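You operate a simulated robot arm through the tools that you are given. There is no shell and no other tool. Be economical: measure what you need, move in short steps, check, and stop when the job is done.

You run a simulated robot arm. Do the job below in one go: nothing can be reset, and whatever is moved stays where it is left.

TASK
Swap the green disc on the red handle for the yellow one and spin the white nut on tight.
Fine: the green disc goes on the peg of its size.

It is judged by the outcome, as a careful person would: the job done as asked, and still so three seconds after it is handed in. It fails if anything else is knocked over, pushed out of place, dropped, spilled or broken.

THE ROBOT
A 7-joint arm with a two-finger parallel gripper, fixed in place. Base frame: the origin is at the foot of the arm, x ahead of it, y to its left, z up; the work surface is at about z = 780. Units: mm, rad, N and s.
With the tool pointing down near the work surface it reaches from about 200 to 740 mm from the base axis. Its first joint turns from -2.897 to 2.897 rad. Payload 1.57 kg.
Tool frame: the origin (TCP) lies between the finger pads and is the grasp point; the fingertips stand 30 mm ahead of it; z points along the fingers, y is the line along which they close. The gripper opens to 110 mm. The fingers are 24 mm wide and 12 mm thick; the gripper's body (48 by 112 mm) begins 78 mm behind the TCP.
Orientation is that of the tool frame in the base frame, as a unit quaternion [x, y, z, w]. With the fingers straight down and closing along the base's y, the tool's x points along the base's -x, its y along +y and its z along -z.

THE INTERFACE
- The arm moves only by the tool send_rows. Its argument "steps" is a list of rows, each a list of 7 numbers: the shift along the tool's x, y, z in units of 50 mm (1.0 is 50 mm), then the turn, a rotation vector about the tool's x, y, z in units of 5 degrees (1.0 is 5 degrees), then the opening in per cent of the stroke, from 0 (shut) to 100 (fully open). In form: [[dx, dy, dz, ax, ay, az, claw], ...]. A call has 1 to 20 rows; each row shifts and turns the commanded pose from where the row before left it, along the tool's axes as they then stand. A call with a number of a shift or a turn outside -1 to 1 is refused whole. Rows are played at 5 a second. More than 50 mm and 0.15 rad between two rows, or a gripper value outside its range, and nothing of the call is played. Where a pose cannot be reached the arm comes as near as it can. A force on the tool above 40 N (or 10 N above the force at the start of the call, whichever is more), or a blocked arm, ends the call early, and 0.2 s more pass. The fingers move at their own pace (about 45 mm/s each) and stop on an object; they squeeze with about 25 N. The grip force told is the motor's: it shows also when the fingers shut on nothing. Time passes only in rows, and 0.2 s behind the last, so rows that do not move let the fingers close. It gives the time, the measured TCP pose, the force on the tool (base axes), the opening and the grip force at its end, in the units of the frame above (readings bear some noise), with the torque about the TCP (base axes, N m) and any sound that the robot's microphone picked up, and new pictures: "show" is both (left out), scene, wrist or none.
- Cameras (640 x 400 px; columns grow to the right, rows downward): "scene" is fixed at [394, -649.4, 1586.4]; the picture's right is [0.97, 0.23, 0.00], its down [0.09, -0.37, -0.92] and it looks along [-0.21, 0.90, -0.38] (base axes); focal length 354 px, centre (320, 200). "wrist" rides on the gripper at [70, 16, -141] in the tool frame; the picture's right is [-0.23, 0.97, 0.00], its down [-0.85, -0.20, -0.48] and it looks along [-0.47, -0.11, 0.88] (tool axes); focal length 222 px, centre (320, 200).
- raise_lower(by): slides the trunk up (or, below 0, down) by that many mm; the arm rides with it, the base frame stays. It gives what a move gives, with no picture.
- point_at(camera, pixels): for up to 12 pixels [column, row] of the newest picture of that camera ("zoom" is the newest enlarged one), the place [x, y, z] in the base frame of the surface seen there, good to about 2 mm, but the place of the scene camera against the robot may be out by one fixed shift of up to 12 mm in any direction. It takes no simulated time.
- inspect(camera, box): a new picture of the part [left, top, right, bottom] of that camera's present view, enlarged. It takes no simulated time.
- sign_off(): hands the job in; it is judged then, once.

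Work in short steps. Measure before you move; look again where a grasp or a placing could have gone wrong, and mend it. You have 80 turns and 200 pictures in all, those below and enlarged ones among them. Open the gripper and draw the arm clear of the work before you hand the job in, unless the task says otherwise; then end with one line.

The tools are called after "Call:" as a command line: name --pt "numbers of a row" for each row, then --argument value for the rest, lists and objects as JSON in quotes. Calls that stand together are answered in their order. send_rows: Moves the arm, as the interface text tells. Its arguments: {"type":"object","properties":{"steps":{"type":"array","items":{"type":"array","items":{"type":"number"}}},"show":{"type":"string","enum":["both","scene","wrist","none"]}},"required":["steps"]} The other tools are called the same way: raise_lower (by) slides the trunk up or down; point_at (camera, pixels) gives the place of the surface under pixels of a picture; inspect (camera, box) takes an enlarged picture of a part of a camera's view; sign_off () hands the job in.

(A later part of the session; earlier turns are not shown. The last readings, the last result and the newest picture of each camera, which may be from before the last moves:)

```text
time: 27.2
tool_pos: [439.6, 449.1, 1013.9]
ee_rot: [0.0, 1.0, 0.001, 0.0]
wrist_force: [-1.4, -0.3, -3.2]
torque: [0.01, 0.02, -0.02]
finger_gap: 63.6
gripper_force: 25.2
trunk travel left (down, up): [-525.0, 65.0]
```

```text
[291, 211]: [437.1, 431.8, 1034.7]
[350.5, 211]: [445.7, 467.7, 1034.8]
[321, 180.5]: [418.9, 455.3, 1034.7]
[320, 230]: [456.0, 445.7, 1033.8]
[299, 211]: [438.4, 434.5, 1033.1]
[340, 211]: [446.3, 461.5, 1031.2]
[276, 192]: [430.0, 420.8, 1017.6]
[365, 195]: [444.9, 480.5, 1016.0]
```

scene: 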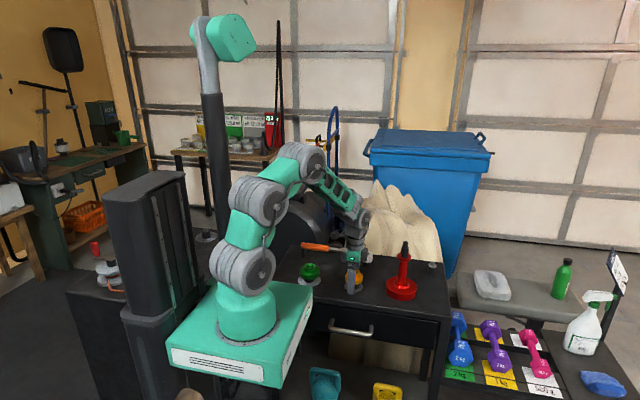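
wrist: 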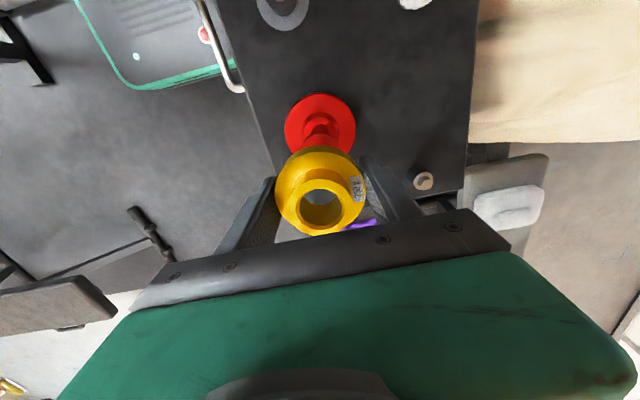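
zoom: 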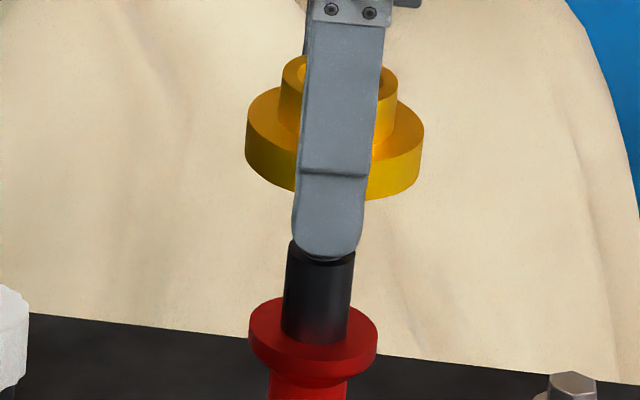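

Centred within about 1 mm. With a half-millimetre nudge, I'll lower past the stud to just above the spindle shoulder.

Call:
send_rows --pt "-0.012 -0.012 0.2 0 0 0 25" --pt "0 0 0.25 0 0 0 25" --pt "0 0 0.2 0 0 0 25" --pt "0 0 0.1 0 0 0 25" --pt "0 0 0 0 0 0 25" --show "wrist"

Call:
inspect --camera "wrist" --box '[285, 170, 355, 240]'

```text
time: 28.4
tool_pos: [440.6, 448.9, 974.9]
ee_rot: [0.0, 1.0, 0.0, 0.0]
wrist_force: [-0.1, 0.0, -3.3]
torque: [0.0, 0.0, 0.01]
finger_gap: 63.4
gripper_force: 25.0
trunk travel left (down, up): [-525.0, 65.0]
```

wrist: 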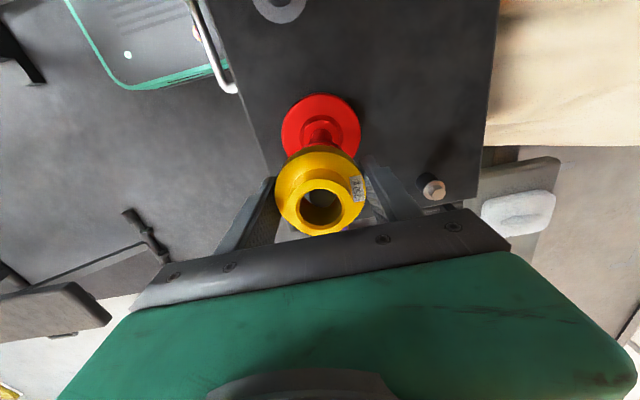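

```text
5.71 times, centred on (320, 205) of wrist
```

zoom: 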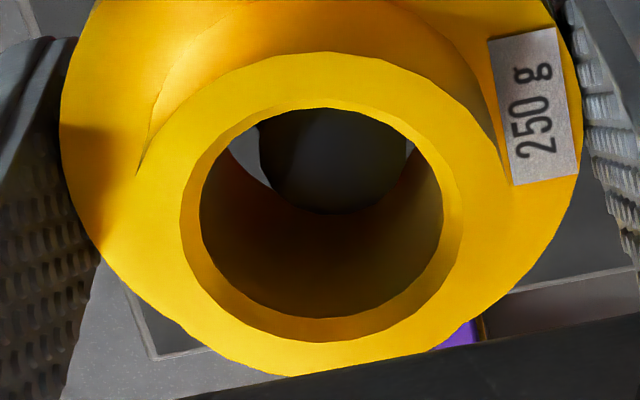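

The stud appears slightly right of the bore's centre; I'll measure both.

Call:
point_at --camera "zoom" --pixels '[[264, 150], [406, 150], [335, 206], [335, 140], [300, 195], [370, 200], [184, 230], [458, 220], [320, 54], [315, 374], [140, 170], [320, 98]]'

```text
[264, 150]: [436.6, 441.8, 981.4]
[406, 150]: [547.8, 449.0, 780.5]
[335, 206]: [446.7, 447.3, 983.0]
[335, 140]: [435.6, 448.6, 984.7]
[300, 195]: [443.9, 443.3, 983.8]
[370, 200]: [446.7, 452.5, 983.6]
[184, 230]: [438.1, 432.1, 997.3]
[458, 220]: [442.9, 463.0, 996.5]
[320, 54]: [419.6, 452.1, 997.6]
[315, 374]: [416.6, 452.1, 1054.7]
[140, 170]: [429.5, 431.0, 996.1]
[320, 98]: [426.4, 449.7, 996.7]
```

The image geometry puts the stud about (−1.6,+1.9) mm from the bore centre. I'll correct and look again.

Call:
send_rows --pt "0.032 0.036 0 0 0 0 25" --pt "0 0 0 0 0 0 25" --show "none"

Call:
inspect --camera "wrist" --box '[285, 170, 355, 240]'

Call:
inspect --camera "scene" --box '[380, 230, 430, 264]'

```text
time: 29.0
tool_pos: [438.8, 448.6, 975.5]
ee_rot: [0.001, 1.0, -0.001, 0.0]
wrist_force: [-0.2, -0.2, -1.9]
torque: [-0.01, 0.04, 0.01]
finger_gap: 63.7
gripper_force: 25.1
trunk travel left (down, up): [-525.0, 65.0]
```

```text
5.71 times, centred on (320, 205) of wrist
```

zoom: 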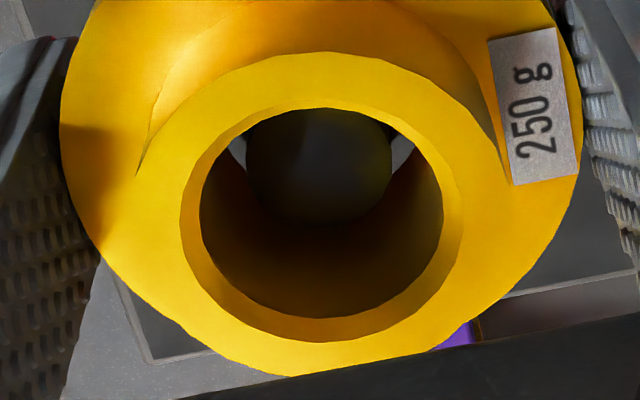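

```text
11.76 times, centred on (405, 247) of scene
```

zoom: 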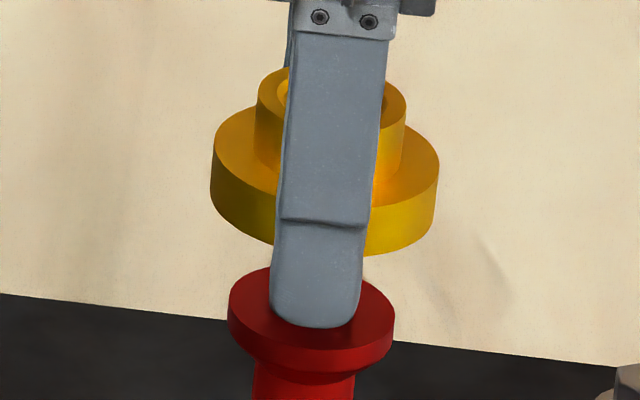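

Now the stud is centred in the bore (246–392 against 200–442) and the row matches. I'll lower in small steps onto the collar.

Call:
send_rows --pt "0 0 0.08 0 0 0 25" --pt "0 0 0.08 0 0 0 25" --pt "0 0 0.1 0 0 0 25" --pt "0 0 0.1 0 0 0 25" --pt "0 0 0.1 0 0 0 25" --pt "0 0 0.1 0 0 0 25" --pt "0 0 0.04 0 0 0 25" --pt "0 0 0 0 0 0 25" --show "wrist"

Call:
inspect --camera "scene" --box '[380, 230, 430, 264]'

Call:
inspect --camera "wrist" --box '[285, 170, 355, 240]'

```text
time: 30.8
tool_pos: [438.0, 450.4, 946.5]
ee_rot: [0.0, 1.0, 0.0, 0.0]
wrist_force: [-0.7, -0.4, -1.7]
torque: [0.0, -0.01, 0.02]
finger_gap: 63.9
gripper_force: 24.6
trunk travel left (down, up): [-525.0, 65.0]
```

wrist: 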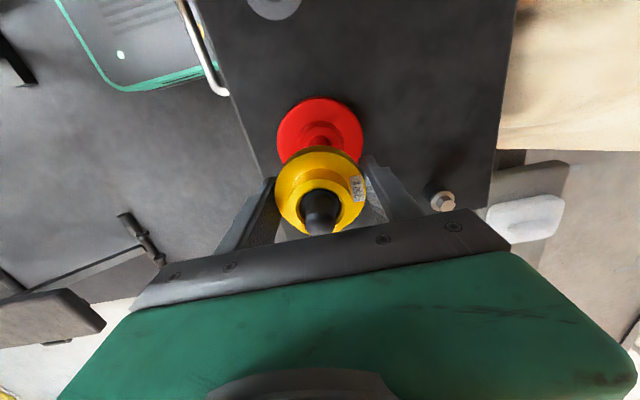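

```text
11.76 times, centred on (405, 247) of scene
```

zoom: 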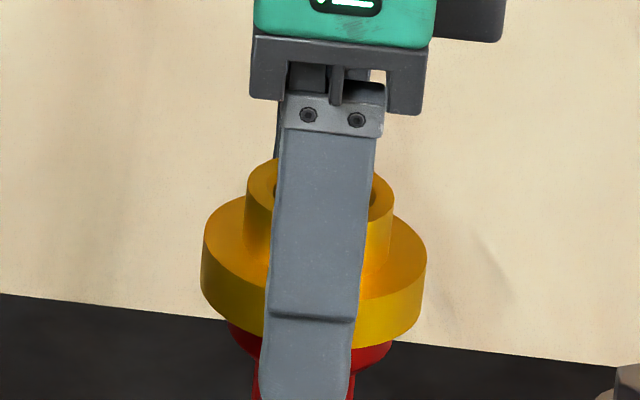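

```text
5.71 times, centred on (320, 205) of wrist
```

zoom: 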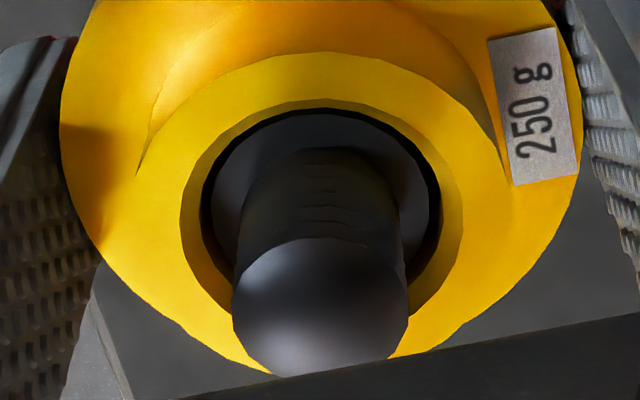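

It's sliding down the spindle without force. I'll lower the last bit to contact.

Call:
send_rows --pt "0 0 0.05 0 0 0 25" --pt "0 0 0.04 0 0 0 25" --pt "0 0 0.03 0 0 0 25" --pt "0 0 0.03 0 0 0 25" --pt "0 0 0 0 0 0 25" --show "none"

```text
time: 32.0
tool_pos: [439.7, 450.1, 940.9]
ee_rot: [0.0, 1.0, 0.002, 0.002]
wrist_force: [-0.2, -1.2, 17.4]
torque: [-0.19, 0.09, 0.02]
finger_gap: 64.0
gripper_force: 24.8
trunk travel left (down, up): [-525.0, 65.0]
```

Contact at 17 N, so it is seated on the collar. I'll release, rise, and move to a viewpoint near the nut.

Call:
send_rows --pt "0 0 -0.02 0 0 0 60" --pt "0 0 0 0 0 0 90" --pt "0 0 0 0 0 0 100" --pt "0 0 -0.5 0 0 0 100" --pt "0 0 -0.8 0 0 0 100" --pt "0 0 -0.8 0 0 0 100" --pt "0.4 0.6 -0.3 0 0 0 100" --pt "0.5 0.7 0 0 0 0 100" --pt "0.5 0.7 0 0 0 0 100" --pt "0.5 0.7 0 0 0 0 100" --pt "0 0 0 0 0 0 100"

Call:
inspect --camera "scene" --box '[370, 230, 440, 304]'

Call:
inspect --camera "wrist" --box '[220, 60, 420, 220]'

```text
time: 34.4
tool_pos: [343.3, 585.9, 1059.2]
ee_rot: [0.001, 1.0, -0.001, 0.0]
wrist_force: [-0.5, 0.1, 0.1]
torque: [0.01, 0.02, 0.02]
finger_gap: 110.1
gripper_force: 0.1
trunk travel left (down, up): [-525.0, 65.0]
```

scene: 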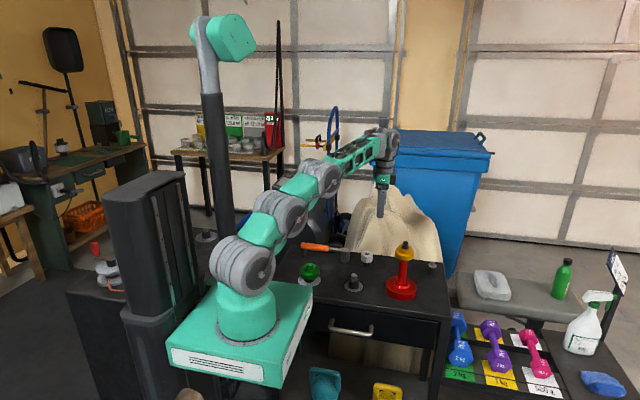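
wrist: 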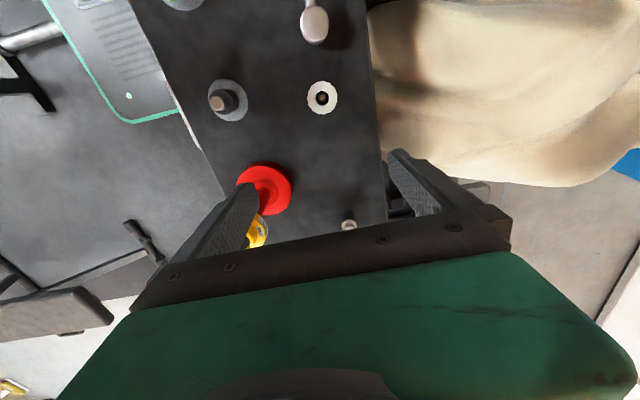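

```text
5.41 times, centred on (405, 267) of scene
```

zoom: 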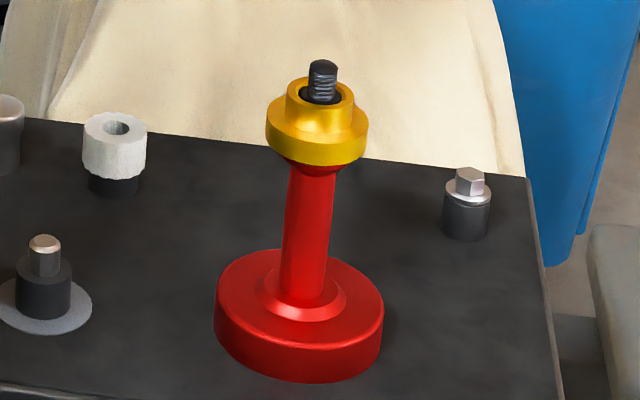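

```text
2.50 times, centred on (320, 140) of wrist
```

zoom: 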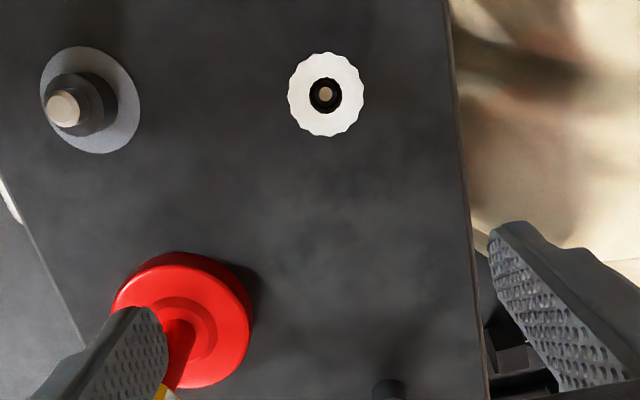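

Yellow sits flat on the handle with the thread above it. Now I'll measure the nut at (322,98).

Call:
inspect --camera "wrist" --box '[297, 73, 347, 123]'

Call:
point_at --camera "wrist" --pixels '[[308, 98], [336, 98], [322, 83], [322, 112], [322, 98], [314, 22], [300, 25], [327, 25], [314, 40], [379, 120], [300, 100]]'

```text
8.00 times, centred on (322, 98) of wrist
```

zoom: 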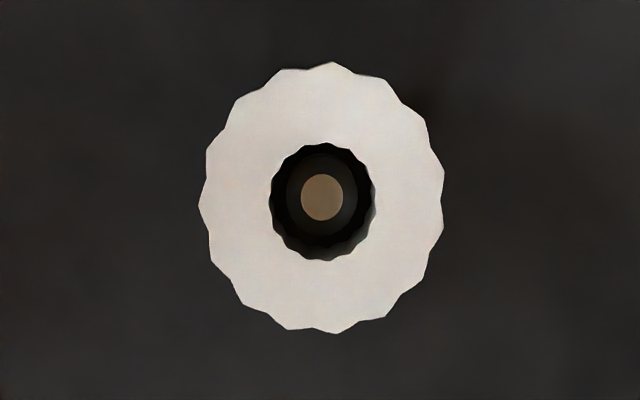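

```text
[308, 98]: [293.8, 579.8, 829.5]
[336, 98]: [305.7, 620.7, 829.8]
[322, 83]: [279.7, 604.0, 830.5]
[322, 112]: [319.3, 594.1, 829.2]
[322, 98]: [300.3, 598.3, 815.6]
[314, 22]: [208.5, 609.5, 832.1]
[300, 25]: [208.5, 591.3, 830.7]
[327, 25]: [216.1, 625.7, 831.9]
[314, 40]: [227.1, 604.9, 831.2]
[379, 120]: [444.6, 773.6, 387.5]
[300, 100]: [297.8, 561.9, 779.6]
```

Nut centre is (299.6,599.7), top 829.5, diameter about 43. I'll descend with a 75 mm opening so the tips come just around its lower edge (TCP 833).

Call:
send_rows --pt "0.874 0.276 0 0 0 0 75" --pt "0 0 0.8 0 0 0 75" --pt "0 0 0.8 0 0 0 75" --pt "0 0 0.8 0 0 0 75" --pt "0 0 0.8 0 0 0 75" --pt "0 0 0.6 0 0 0 75" --pt "0 0 0.4 0 0 0 75" --pt "0 0 0.2 0 0 0 75" --pt "0 0 0 0 0 0 75"

Call:
inspect --camera "scene" --box '[330, 220, 400, 274]'

```text
time: 36.4
tool_pos: [300.4, 597.3, 839.0]
ee_rot: [0.0, 1.0, 0.0, 0.0]
wrist_force: [-0.4, -0.3, -1.0]
torque: [-0.04, 0.0, -0.01]
finger_gap: 82.8
gripper_force: 0.0
trunk travel left (down, up): [-525.0, 65.0]
```

scene: 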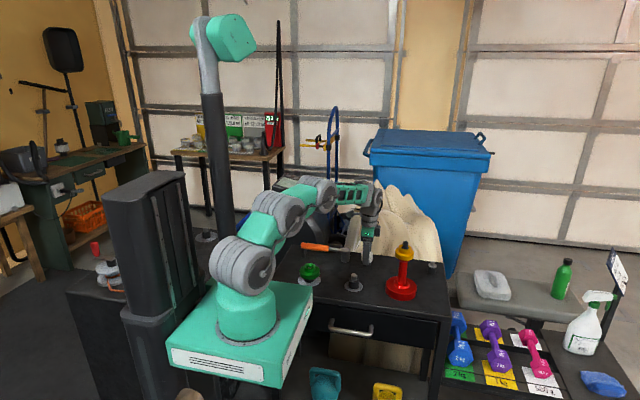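
wrist: 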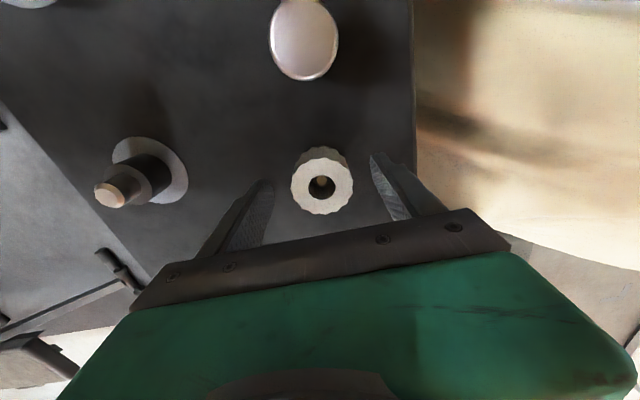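

```text
7.41 times, centred on (365, 247) of scene
```

zoom: 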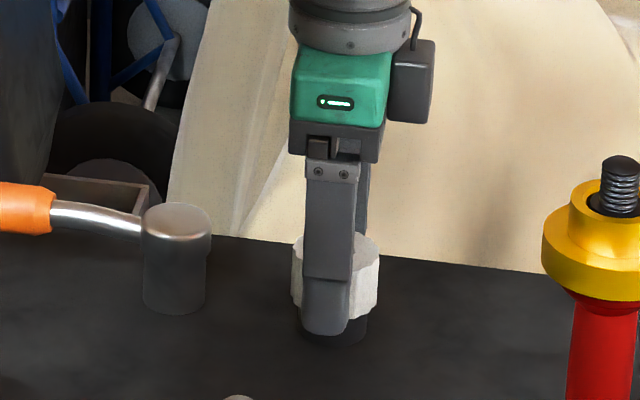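

Aligned except about 2 mm in y. I'll correct, lower 3 mm and close.

Call:
send_rows --pt "0 0.04 0.06 0 0 0 75" --pt "0 0 0 0 0 0 55" --pt "0 0 0 0 0 0 40" --pt "0 0 0 0 0 0 25" --pt "0 0 0 0 0 0 20" --pt "0 0 0 0 0 0 15" --pt "0 0 0 0 0 0 15" --show "wrist"

```text
time: 38.0
tool_pos: [300.3, 601.6, 834.6]
ee_rot: [0.0, 1.0, -0.001, 0.0]
wrist_force: [0.2, -0.7, -0.1]
torque: [-0.04, 0.0, 0.01]
finger_gap: 44.6
gripper_force: 25.2
trunk travel left (down, up): [-525.0, 65.0]
```

wrist: 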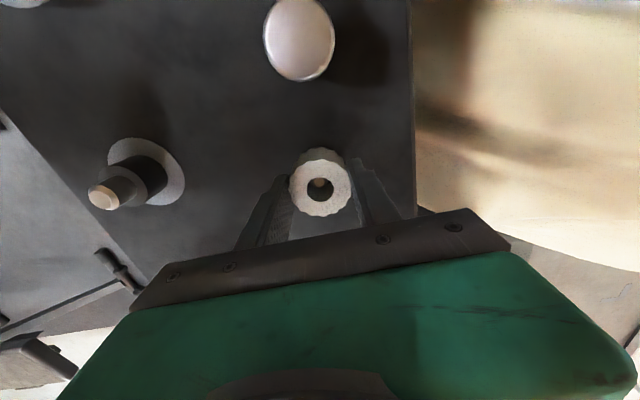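

Nut gripped at 44.6 mm. I'll lift slowly, then high.

Call:
send_rows --pt "0 0 -0.06 0 0 0 15" --pt "0 0 -0.1 0 0 0 15" --pt "0 0 -0.2 0 0 0 15" --pt "0 0 -0.4 0 0 0 15" --pt "0 0 -0.7 0 0 0 15" --pt "0 0 -0.8 0 0 0 15" --pt "0 0 -0.8 0 0 0 15" --pt "0 0 -0.8 0 0 0 15" --pt "0 0 -0.6 0 0 0 15" --pt "0 0 -0.2 0 0 0 15" --pt "0 0 0 0 0 0 15"

Call:
inspect --camera "scene" --box '[335, 175, 415, 265]'

Call:
inspect --camera "wrist" --box '[275, 140, 365, 230]'

```text
time: 40.4
tool_pos: [300.7, 602.7, 1068.7]
ee_rot: [0.0, 1.0, 0.0, 0.0]
wrist_force: [0.1, 0.2, -0.5]
torque: [0.0, 0.03, -0.02]
finger_gap: 44.7
gripper_force: 24.8
trunk travel left (down, up): [-525.0, 65.0]
```

scene: 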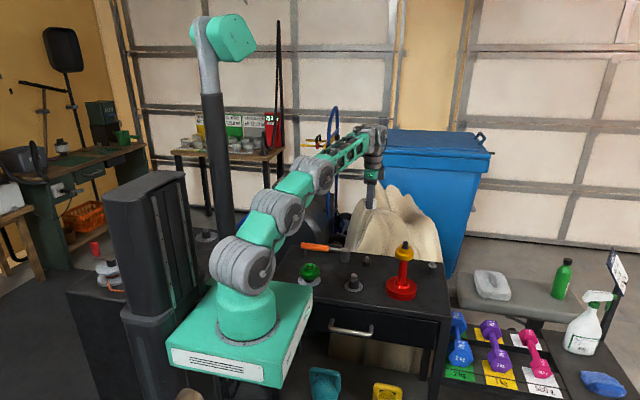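
wrist: 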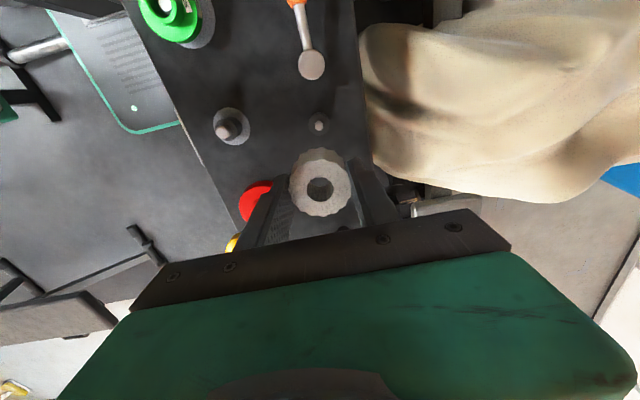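

```text
4.44 times, centred on (375, 220) of scene
```

zoom: 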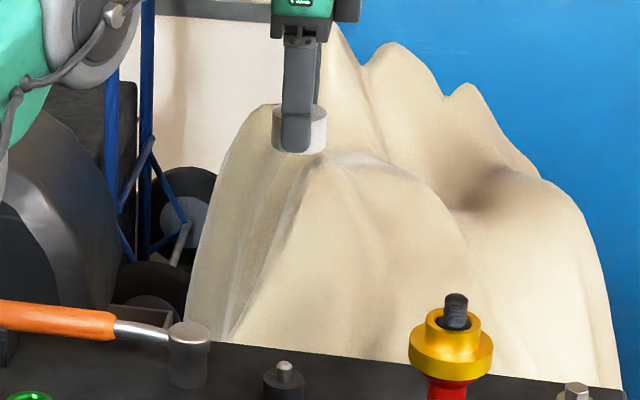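

```text
4.44 times, centred on (320, 185) of wrist
```

zoom: 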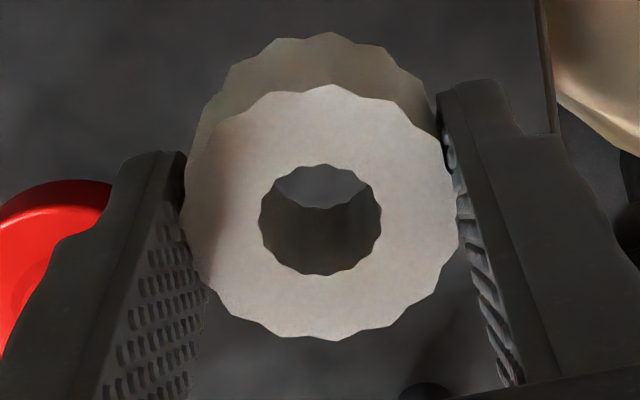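

The nut is held level. I'll now wind the wrist back (negative about the tool axis) before placing so there's room to tighten, and see how far it goes.

Call:
send_rows --pt "-0.3 0 -0.2 0 0 -1 15" --pt "-0.3 0 0 0 0 -1 15" --pt "-0.3 0 0 0 0 -1 15" --pt "-0.3 0 0 0 0 -1 15" --pt "0 0 0 0 0 -1 15" --pt "0 0 0 0 0 -1 15" --pt "0 0 0 0 0 -1 15" --pt "0 0 0 0 0 -1 15" --pt "0 0 0 0 0 -1 15" --pt "0 0 0 0 0 -1 15" --pt "0 0 0 0 0 -1 15" --pt "0 0 0 0 0 -1 15" --pt "0 0 0 0 0 -1 15" --pt "0 0 0 0 0 -1 15" --pt "0 0 0 0 0 -1 15" --pt "0 0 0 0 0 -1 15" --pt "0 0 0 0 0 -1 15" --pt "0 0 0 0 0 -1 15" --pt "0 0 0 0 0 0 15"

```text
time: 44.4
tool_pos: [349.1, 588.6, 1086.7]
ee_rot: [0.707, -0.707, 0.0, -0.001]
wrist_force: [0.1, 0.8, -0.3]
torque: [0.02, -0.01, 0.03]
finger_gap: 44.9
gripper_force: 25.5
out of reach, approached as far as the arm can: row 3
trunk travel left (down, up): [-525.0, 65.0]
```

scene: 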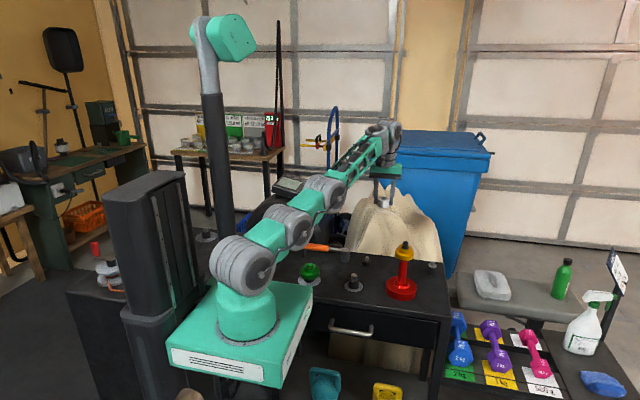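
wrist: 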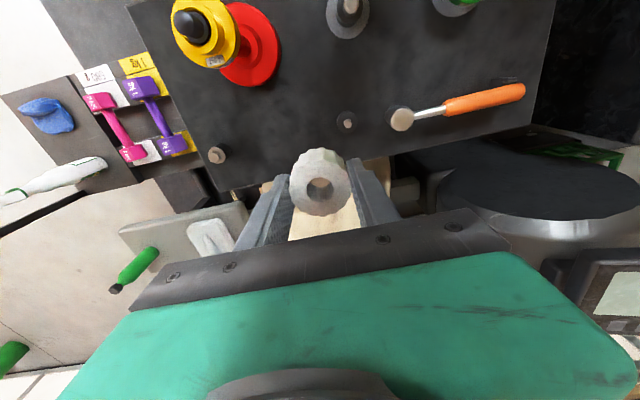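

It turned a full −90°. I'll bring it over towards the handle (less reach) and wind back another 80°.

Call:
send_rows --pt "0.7 -0.25 0 0 0 0 15" --pt "0.7 -0.25 0 0 0 0 15" --pt "0.7 -0.25 0 0 0 0 15" --pt "0.7 -0.25 0 0 0 0 15" --pt "0 0 0 0 0 -1 15" --pt "0 0 0 0 0 -1 15" --pt "0 0 0 0 0 -1 15" --pt "0 0 0 0 0 -1 15" --pt "0 0 0 0 0 -1 15" --pt "0 0 0 0 0 -1 15" --pt "0 0 0 0 0 -1 15" --pt "0 0 0 0 0 -1 15" --pt "0 0 0 0 0 -1 15" --pt "0 0 0 0 0 -1 15" --pt "0 0 0 0 0 -1 15" --pt "0 0 0 0 0 -1 15" --pt "0 0 0 0 0 -1 15" --pt "0 0 0 0 0 -1 15" --pt "0 0 0 0 0 -1 15" --pt "0 0 0 0 0 -1 15"

```text
time: 48.6
tool_pos: [376.8, 569.8, 1098.3]
ee_rot: [0.996, -0.087, -0.001, 0.0]
wrist_force: [-0.3, 0.9, -0.7]
torque: [0.02, 0.03, 0.01]
finger_gap: 44.8
gripper_force: 26.0
out of reach, approached as far as the arm can: row 1, 2, 3, 4
trunk travel left (down, up): [-525.0, 65.0]
```

scene: 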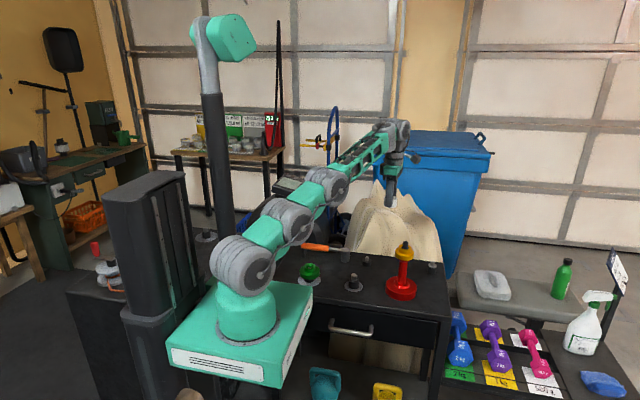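
wrist: 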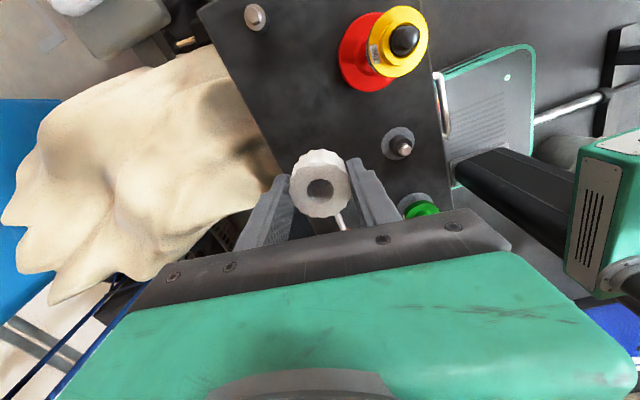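

The wrist is at −170° now, though translation was limited at this height and reach. I'll finish to −180°, lower 20 mm, and move so the stud is ahead on the camera side.

Call:
send_rows --pt "0 0 0.2 0 0 -1 15" --pt "0 0 0.2 0 0 -1 15" --pt "0 0.5 0 0 0 0 15" --pt "0 0.5 0 0 0 0 15" --pt "0.1 0.5 0 0 0 0 15" --pt "0.1 0.5 0 0 0 0 15" --pt "0 0.4 0 0 0 0 15" --pt "0 0 0 0 0 0 15"

```text
time: 50.4
tool_pos: [386.7, 449.1, 1077.3]
ee_rot: [1.0, 0.0, 0.0, 0.0]
wrist_force: [0.4, -1.0, -0.1]
torque: [0.0, 0.0, 0.03]
finger_gap: 44.7
gripper_force: 24.4
trunk travel left (down, up): [-525.0, 65.0]
```

scene: 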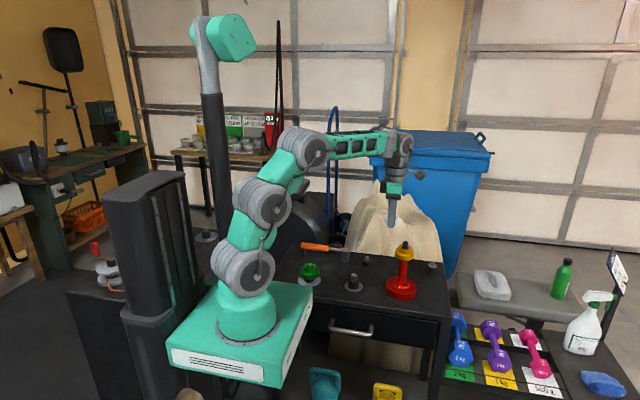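
wrist: 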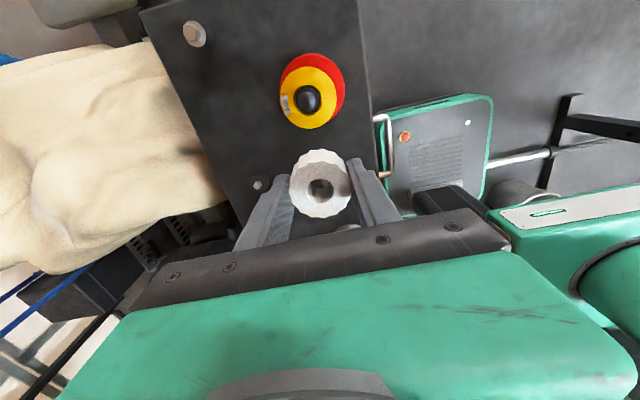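

The stud is visible at (307,98) and the nut at (321,185). I'll zoom to measure both.

Call:
inspect --camera "wrist" --box '[277, 70, 337, 130]'

Call:
point_at --camera "wrist" --pixels '[[290.5, 187], [351, 187], [320, 161], [321, 215], [309, 187], [333, 187], [321, 179], [321, 153]]'

```text
6.67 times, centred on (307, 100) of wrist
```

zoom: 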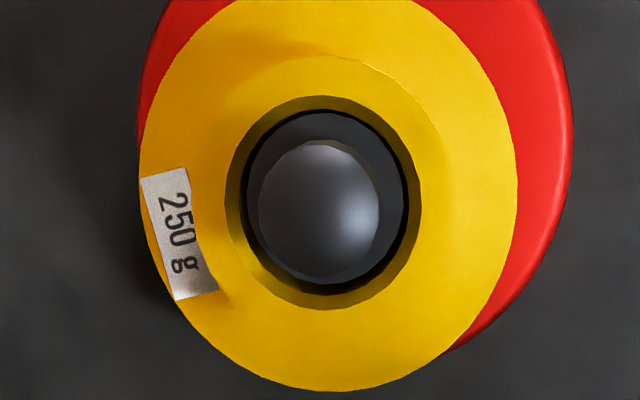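

```text
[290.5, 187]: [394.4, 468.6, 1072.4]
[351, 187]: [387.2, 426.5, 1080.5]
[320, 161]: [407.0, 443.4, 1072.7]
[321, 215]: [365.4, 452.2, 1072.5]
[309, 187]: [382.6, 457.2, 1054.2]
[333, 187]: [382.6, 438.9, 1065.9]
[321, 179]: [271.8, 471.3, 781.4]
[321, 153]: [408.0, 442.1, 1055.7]
```

Stud and boss points in the zoom:

Call:
point_at --camera "zoom" --pixels '[[320, 200], [262, 208], [376, 208], [318, 145], [325, 278], [248, 200], [405, 200], [325, 115], [228, 205], [420, 205], [325, 98], [330, 300]]'

```text
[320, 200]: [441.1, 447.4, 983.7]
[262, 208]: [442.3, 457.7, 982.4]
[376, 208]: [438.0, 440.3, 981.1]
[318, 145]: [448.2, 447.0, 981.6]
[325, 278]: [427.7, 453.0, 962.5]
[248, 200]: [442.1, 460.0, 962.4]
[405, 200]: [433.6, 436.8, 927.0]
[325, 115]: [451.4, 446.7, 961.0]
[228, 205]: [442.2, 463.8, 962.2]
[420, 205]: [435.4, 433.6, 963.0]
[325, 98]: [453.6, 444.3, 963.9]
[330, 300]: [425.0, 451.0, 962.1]
```

Stud centre is (439.6,448.6) and the nut's is (387,447.9). I'll move over it and lower so the nut's bottom is just above the stud tip.

Call:
send_rows --pt "0.3 -0.014 0 0 0 0 15" --pt "0.4 0 0 0 0 0 15" --pt "0.35 0 0 0 0 0 15" --pt "0 0 0.3 0 0 0 15" --pt "0 0 0.4 0 0 0 15" --pt "0 0 0.3 0 0 0 15" --pt "0 0 0 0 0 0 15" --show "none"

Call:
inspect --camera "wrist" --box '[280, 145, 360, 225]'

Call:
inspect --camera "scene" --box '[375, 220, 435, 260]'

```text
time: 52.0
tool_pos: [438.9, 450.2, 1028.9]
ee_rot: [1.0, 0.001, 0.0, 0.0]
wrist_force: [0.2, -0.7, -1.0]
torque: [0.03, 0.0, 0.02]
finger_gap: 44.9
gripper_force: 25.2
trunk travel left (down, up): [-525.0, 65.0]
```

```text
5.00 times, centred on (320, 185) of wrist
```

zoom: 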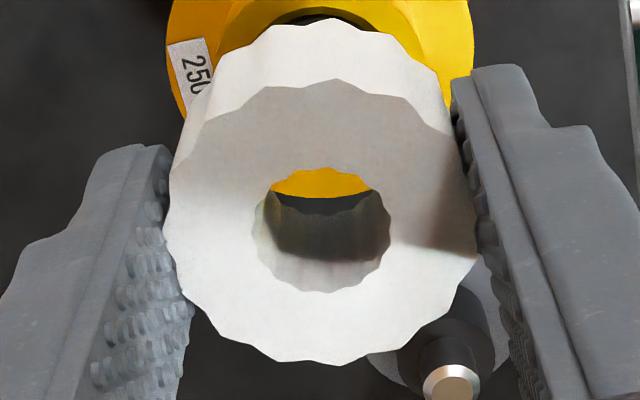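

```text
10.00 times, centred on (405, 240) of scene
```

zoom: 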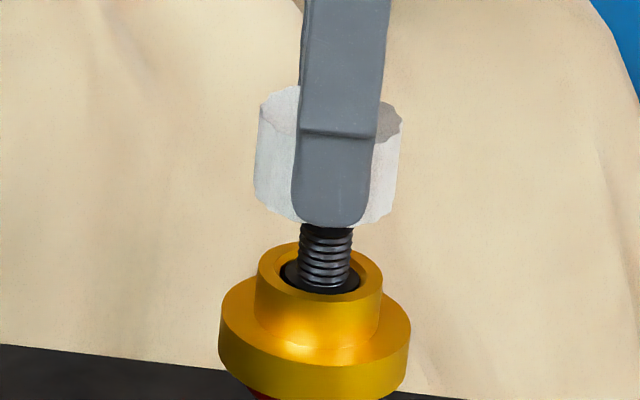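

Nearly over the stud; the scene hints the nut may sit 1–2 mm too far to −x. I'll lower 7 mm more and look through the bore closely.

Call:
send_rows --pt "0.02 0 0.14 0 0 0 15" --pt "0 0 0 0 0 0 15" --show "none"

Call:
inspect --camera "scene" --box '[385, 225, 425, 255]'

Call:
inspect --camera "wrist" --box '[290, 150, 350, 210]'

```text
time: 52.6
tool_pos: [438.7, 451.0, 1021.0]
ee_rot: [1.0, 0.0, -0.001, 0.0]
wrist_force: [-0.7, -1.0, -0.8]
torque: [0.01, -0.05, -0.01]
finger_gap: 44.8
gripper_force: 24.8
trunk travel left (down, up): [-525.0, 65.0]
```

```text
13.33 times, centred on (405, 240) of scene
```

zoom: 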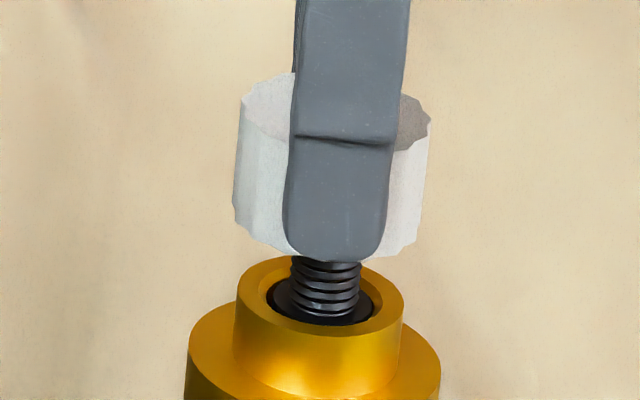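

```text
6.67 times, centred on (320, 180) of wrist
```

zoom: 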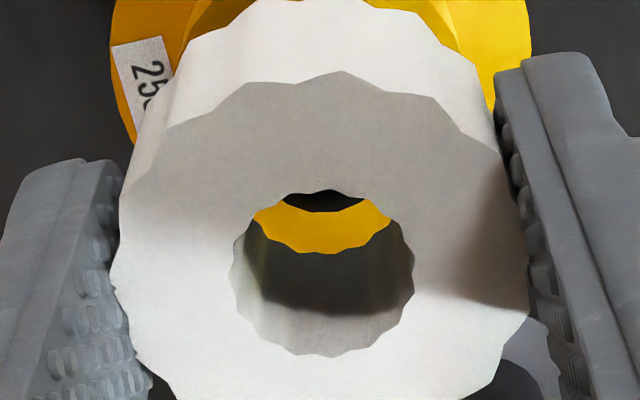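

Measuring the nut's top bore edge and what's seen through it.

Call:
point_at --camera "zoom" --pixels '[[232, 265], [412, 265], [322, 192], [322, 353], [118, 260], [525, 260], [335, 75], [322, 225], [322, 245], [325, 200], [285, 235], [365, 235]]'

Call:
point_at --camera "scene" --pixels '[[404, 246], [405, 246], [391.5, 238], [419.5, 238]]'

```text
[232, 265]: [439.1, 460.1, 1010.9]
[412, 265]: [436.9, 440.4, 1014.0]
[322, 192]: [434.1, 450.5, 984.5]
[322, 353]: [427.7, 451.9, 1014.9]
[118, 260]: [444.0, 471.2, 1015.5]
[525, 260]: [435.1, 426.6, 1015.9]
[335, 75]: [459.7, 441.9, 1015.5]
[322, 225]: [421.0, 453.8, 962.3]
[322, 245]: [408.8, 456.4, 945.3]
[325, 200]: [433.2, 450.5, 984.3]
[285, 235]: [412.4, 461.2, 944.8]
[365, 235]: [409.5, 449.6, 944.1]
```

```text
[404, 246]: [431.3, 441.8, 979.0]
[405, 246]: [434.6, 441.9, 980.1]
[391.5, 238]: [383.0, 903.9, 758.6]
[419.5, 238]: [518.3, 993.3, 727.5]
```

Stud top is visible through the bore; the nut is centred within about 1 mm. I'll lower gently to contact.

Call:
send_rows --pt "0.012 0 0.04 0 0 0 15" --pt "0 0 0.03 0 0 0 15" --pt "0 0 0.03 0 0 0 15" --pt "0 0 0.02 0 0 0 15" --pt "0 0 0 0 0 0 15" --show "none"

```text
time: 53.8
tool_pos: [439.5, 450.1, 1015.6]
ee_rot: [1.0, 0.0, 0.0, 0.0]
wrist_force: [-0.3, 0.1, -0.4]
torque: [0.01, 0.03, -0.02]
finger_gap: 44.8
gripper_force: 25.6
trunk travel left (down, up): [-525.0, 65.0]
```

Call:
send_rows --pt "0 0 0.03 0 0 0 15" --pt "0 0 0.03 0 0 0 15" --pt "0 0 0.03 0 0 0 15" --pt "0 0 0 0 0 0 15" --show "none"

Call:
inspect --camera "scene" --box '[385, 225, 425, 255]'

```text
time: 54.8
tool_pos: [439.1, 450.3, 1010.4]
ee_rot: [1.0, 0.0, 0.0, -0.001]
wrist_force: [0.5, -0.8, -0.4]
torque: [0.03, 0.01, -0.01]
finger_gap: 45.1
gripper_force: 24.6
trunk travel left (down, up): [-525.0, 65.0]
```

```text
13.33 times, centred on (405, 240) of scene
```

zoom: 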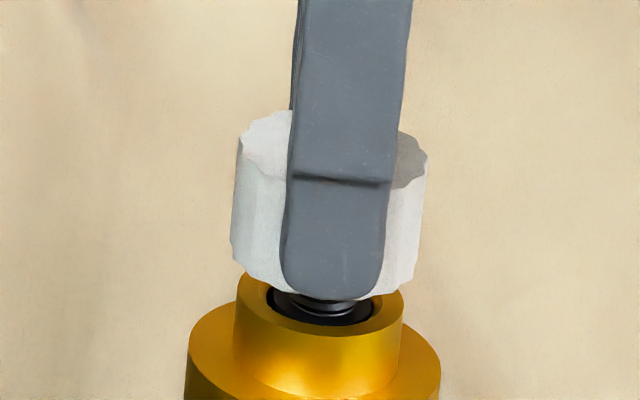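

No contact yet; the nut is coming down around the stud's tip. I'll continue down gently.

Call:
send_rows --pt "0 0 0.03 0 0 0 15" --pt "0 0 0.03 0 0 0 15" --pt "0 0 0.03 0 0 0 15" --pt "0 0 0 0 0 0 15" --show "none"

Call:
inspect --camera "scene" --box '[385, 225, 425, 255]'

Call:
inspect --camera "wrist" --box '[290, 150, 350, 210]'

```text
time: 55.8
tool_pos: [440.3, 450.2, 1005.7]
ee_rot: [1.0, 0.0, 0.0, 0.0]
wrist_force: [-0.3, -0.6, 0.1]
torque: [-0.01, 0.02, 0.01]
finger_gap: 44.7
gripper_force: 25.5
trunk travel left (down, up): [-525.0, 65.0]
```

```text
13.33 times, centred on (405, 240) of scene
```

zoom: 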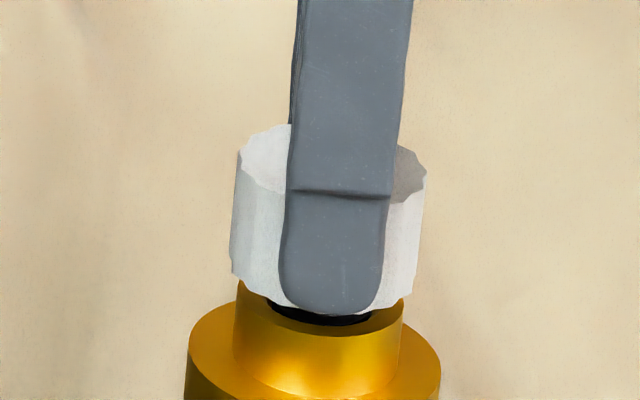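

```text
6.67 times, centred on (320, 180) of wrist
```

zoom: 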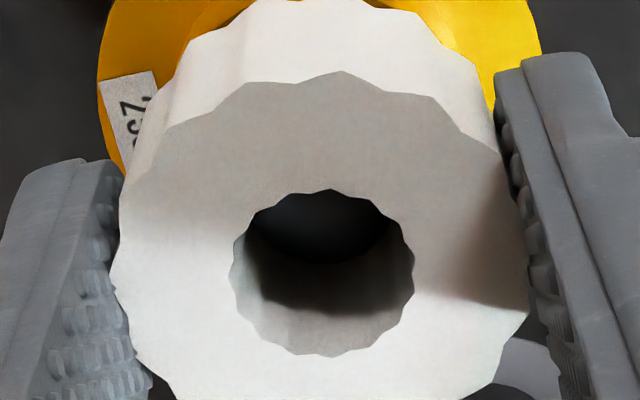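

Stud end visible inside the bore; still free. I'll continue down to contact.

Call:
send_rows --pt "0 0 0.03 0 0 0 15" --pt "0 0 0.03 0 0 0 15" --pt "0 0 0.03 0 0 0 15" --pt "0 0 0 0 0 0 15" --show "none"

Call:
inspect --camera "scene" --box '[385, 225, 425, 255]'

```text
time: 56.8
tool_pos: [439.8, 450.8, 1000.7]
ee_rot: [1.0, 0.0, 0.0, 0.0]
wrist_force: [-1.0, 0.1, -0.7]
torque: [0.03, 0.0, 0.0]
finger_gap: 44.8
gripper_force: 24.5
trunk travel left (down, up): [-525.0, 65.0]
```

```text
13.33 times, centred on (405, 240) of scene
```

zoom: 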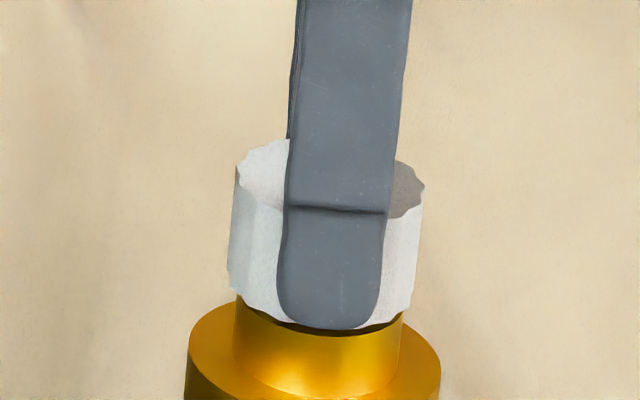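

Nut bottom is only about 5 mm above the boss, still no resistance. A bit lower to contact.

Call:
send_rows --pt "0 0 0.03 0 0 0 15" --pt "0 0 0.03 0 0 0 15" --pt "0 0 0.02 0 0 0 15" --pt "0 0 0 0 0 0 15" --show "none"

```text
time: 57.8
tool_pos: [439.8, 450.3, 998.3]
ee_rot: [1.0, 0.0, 0.0, 0.0]
wrist_force: [-0.7, -0.4, 3.7]
torque: [-0.03, 0.08, -0.02]
finger_gap: 44.8
gripper_force: 24.9
trunk travel left (down, up): [-525.0, 65.0]
```

Contact: 3.7 N at 998.3. Now I'll turn clockwise (+ about the tool's down axis) by 100° with slight down feed.

Call:
send_rows --pt "0 0 0.002 0 0 1 15" --pt "0 0 0.002 0 0 1 15" --pt "0 0 0.002 0 0 1 15" --pt "0 0 0.002 0 0 1 15" --pt "0 0 0.002 0 0 1 15" --pt "0 0 0.002 0 0 1 15" --pt "0 0 0.002 0 0 1 15" --pt "0 0 0.002 0 0 1 15" --pt "0 0 0.002 0 0 1 15" --pt "0 0 0.002 0 0 1 15" --pt "0 0 0.002 0 0 1 15" --pt "0 0 0.002 0 0 1 15" --pt "0 0 0.002 0 0 1 15" --pt "0 0 0.002 0 0 1 15" --pt "0 0 0.002 0 0 1 15" --pt "0 0 0.002 0 0 1 15" --pt "0 0 0.002 0 0 1 15" --pt "0 0 0.002 0 0 1 15" --pt "0 0 0.002 0 0 1 15" --pt "0 0 0.002 0 0 1 15" --show "none"

Call:
inspect --camera "scene" --box '[385, 225, 425, 255]'

```text
time: 62.0
tool_pos: [439.6, 449.9, 996.6]
ee_rot: [-0.642, 0.767, 0.0, 0.001]
wrist_force: [-2.8, -1.2, 15.1]
torque: [0.07, 0.1, 0.14]
finger_gap: 44.8
gripper_force: 25.2
trunk travel left (down, up): [-525.0, 65.0]
```

```text
13.33 times, centred on (405, 240) of scene
```

zoom: 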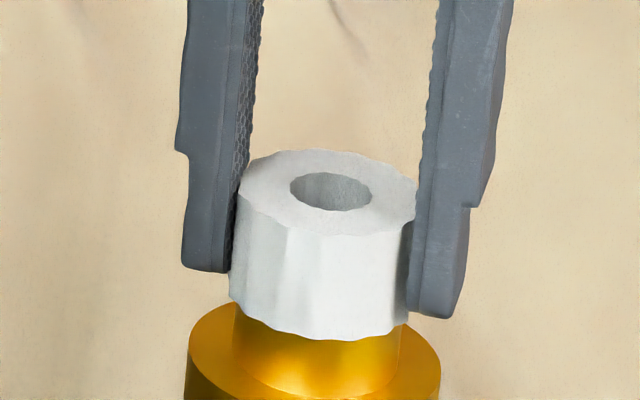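

It moved down 1.7 mm while turning, torque 0.14 N·m. I'll turn another 100°.

Call:
send_rows --pt "0 0 0 0 0 1 15" --pt "0 0 0 0 0 1 15" --pt "0 0 0 0 0 1 15" --pt "0 0 0 0 0 1 15" --pt "0 0 0 0 0 1 15" --pt "0 0 0 0 0 1 15" --pt "0 0 0 0 0 1 15" --pt "0 0 0 0 0 1 15" --pt "0 0 0 0 0 1 15" --pt "0 0 0 0 0 1 15" --pt "0 0 0 0 0 1 15" --pt "0 0 0 0 0 1 15" --pt "0 0 0 0 0 1 15" --pt "0 0 0 0 0 1 15" --pt "0 0 0 0 0 1 15" --pt "0 0 0 0 0 1 15" --pt "0 0 0 0 0 1 15" --pt "0 0 0 0 0 1 15" --pt "0 0 0 0 0 1 15" --pt "0 0 0 0 0 1 15" --show "none"

Call:
inspect --camera "scene" --box '[380, 225, 430, 300]'

```text
time: 66.2
tool_pos: [440.3, 450.6, 996.9]
ee_rot: [0.175, 0.985, 0.001, 0.001]
wrist_force: [-1.0, 6.7, 9.7]
torque: [0.37, -0.01, 0.08]
finger_gap: 44.8
gripper_force: 25.4
trunk travel left (down, up): [-525.0, 65.0]
```

```text
5.33 times, centred on (405, 262) of scene
```

zoom: 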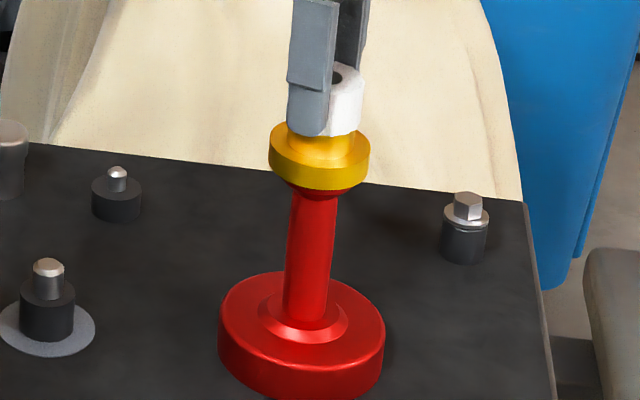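

Turning still easy and the downward force drops (15→10 N), so it is feeding in. I'll turn another 100° with a slight feed.

Call:
send_rows --pt "0 0 0.001 0 0 1 15" --pt "0 0 0.001 0 0 1 15" --pt "0 0 0.001 0 0 1 15" --pt "0 0 0.001 0 0 1 15" --pt "0 0 0.001 0 0 1 15" --pt "0 0 0.001 0 0 1 15" --pt "0 0 0.001 0 0 1 15" --pt "0 0 0.001 0 0 1 15" --pt "0 0 0.001 0 0 1 15" --pt "0 0 0.001 0 0 1 15" --pt "0 0 0.001 0 0 1 15" --pt "0 0 0.001 0 0 1 15" --pt "0 0 0.001 0 0 1 15" --pt "0 0 0.001 0 0 1 15" --pt "0 0 0.001 0 0 1 15" --pt "0 0 0.001 0 0 1 15" --pt "0 0 0.001 0 0 1 15" --pt "0 0 0.001 0 0 1 15" --pt "0 0 0.001 0 0 1 15" --pt "0 0 0.001 0 0 1 15" --show "scene"

Call:
inspect --camera "scene" --box '[385, 225, 425, 255]'

```text
time: 70.4
tool_pos: [440.2, 451.5, 994.1]
ee_rot: [0.866, 0.499, 0.0, -0.001]
wrist_force: [1.2, -1.6, 7.9]
torque: [0.06, 0.02, 0.44]
finger_gap: 45.8
gripper_force: 25.3
trunk travel left (down, up): [-525.0, 65.0]
```

scene: 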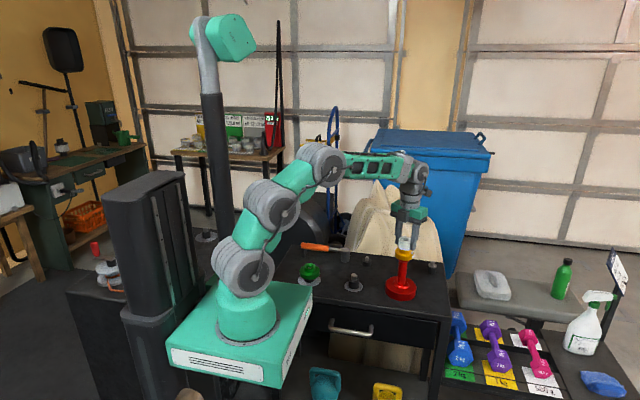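

```text
13.33 times, centred on (405, 240) of scene
```

zoom: 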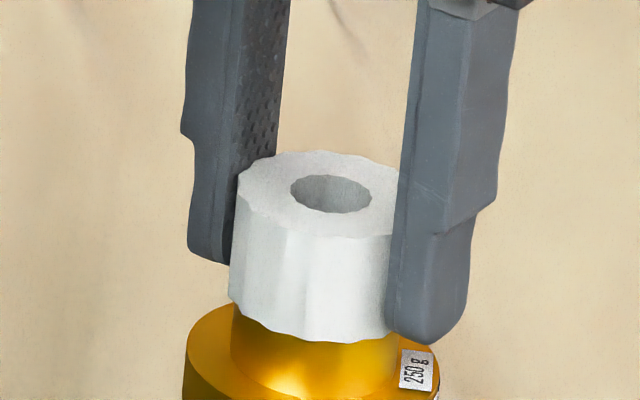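

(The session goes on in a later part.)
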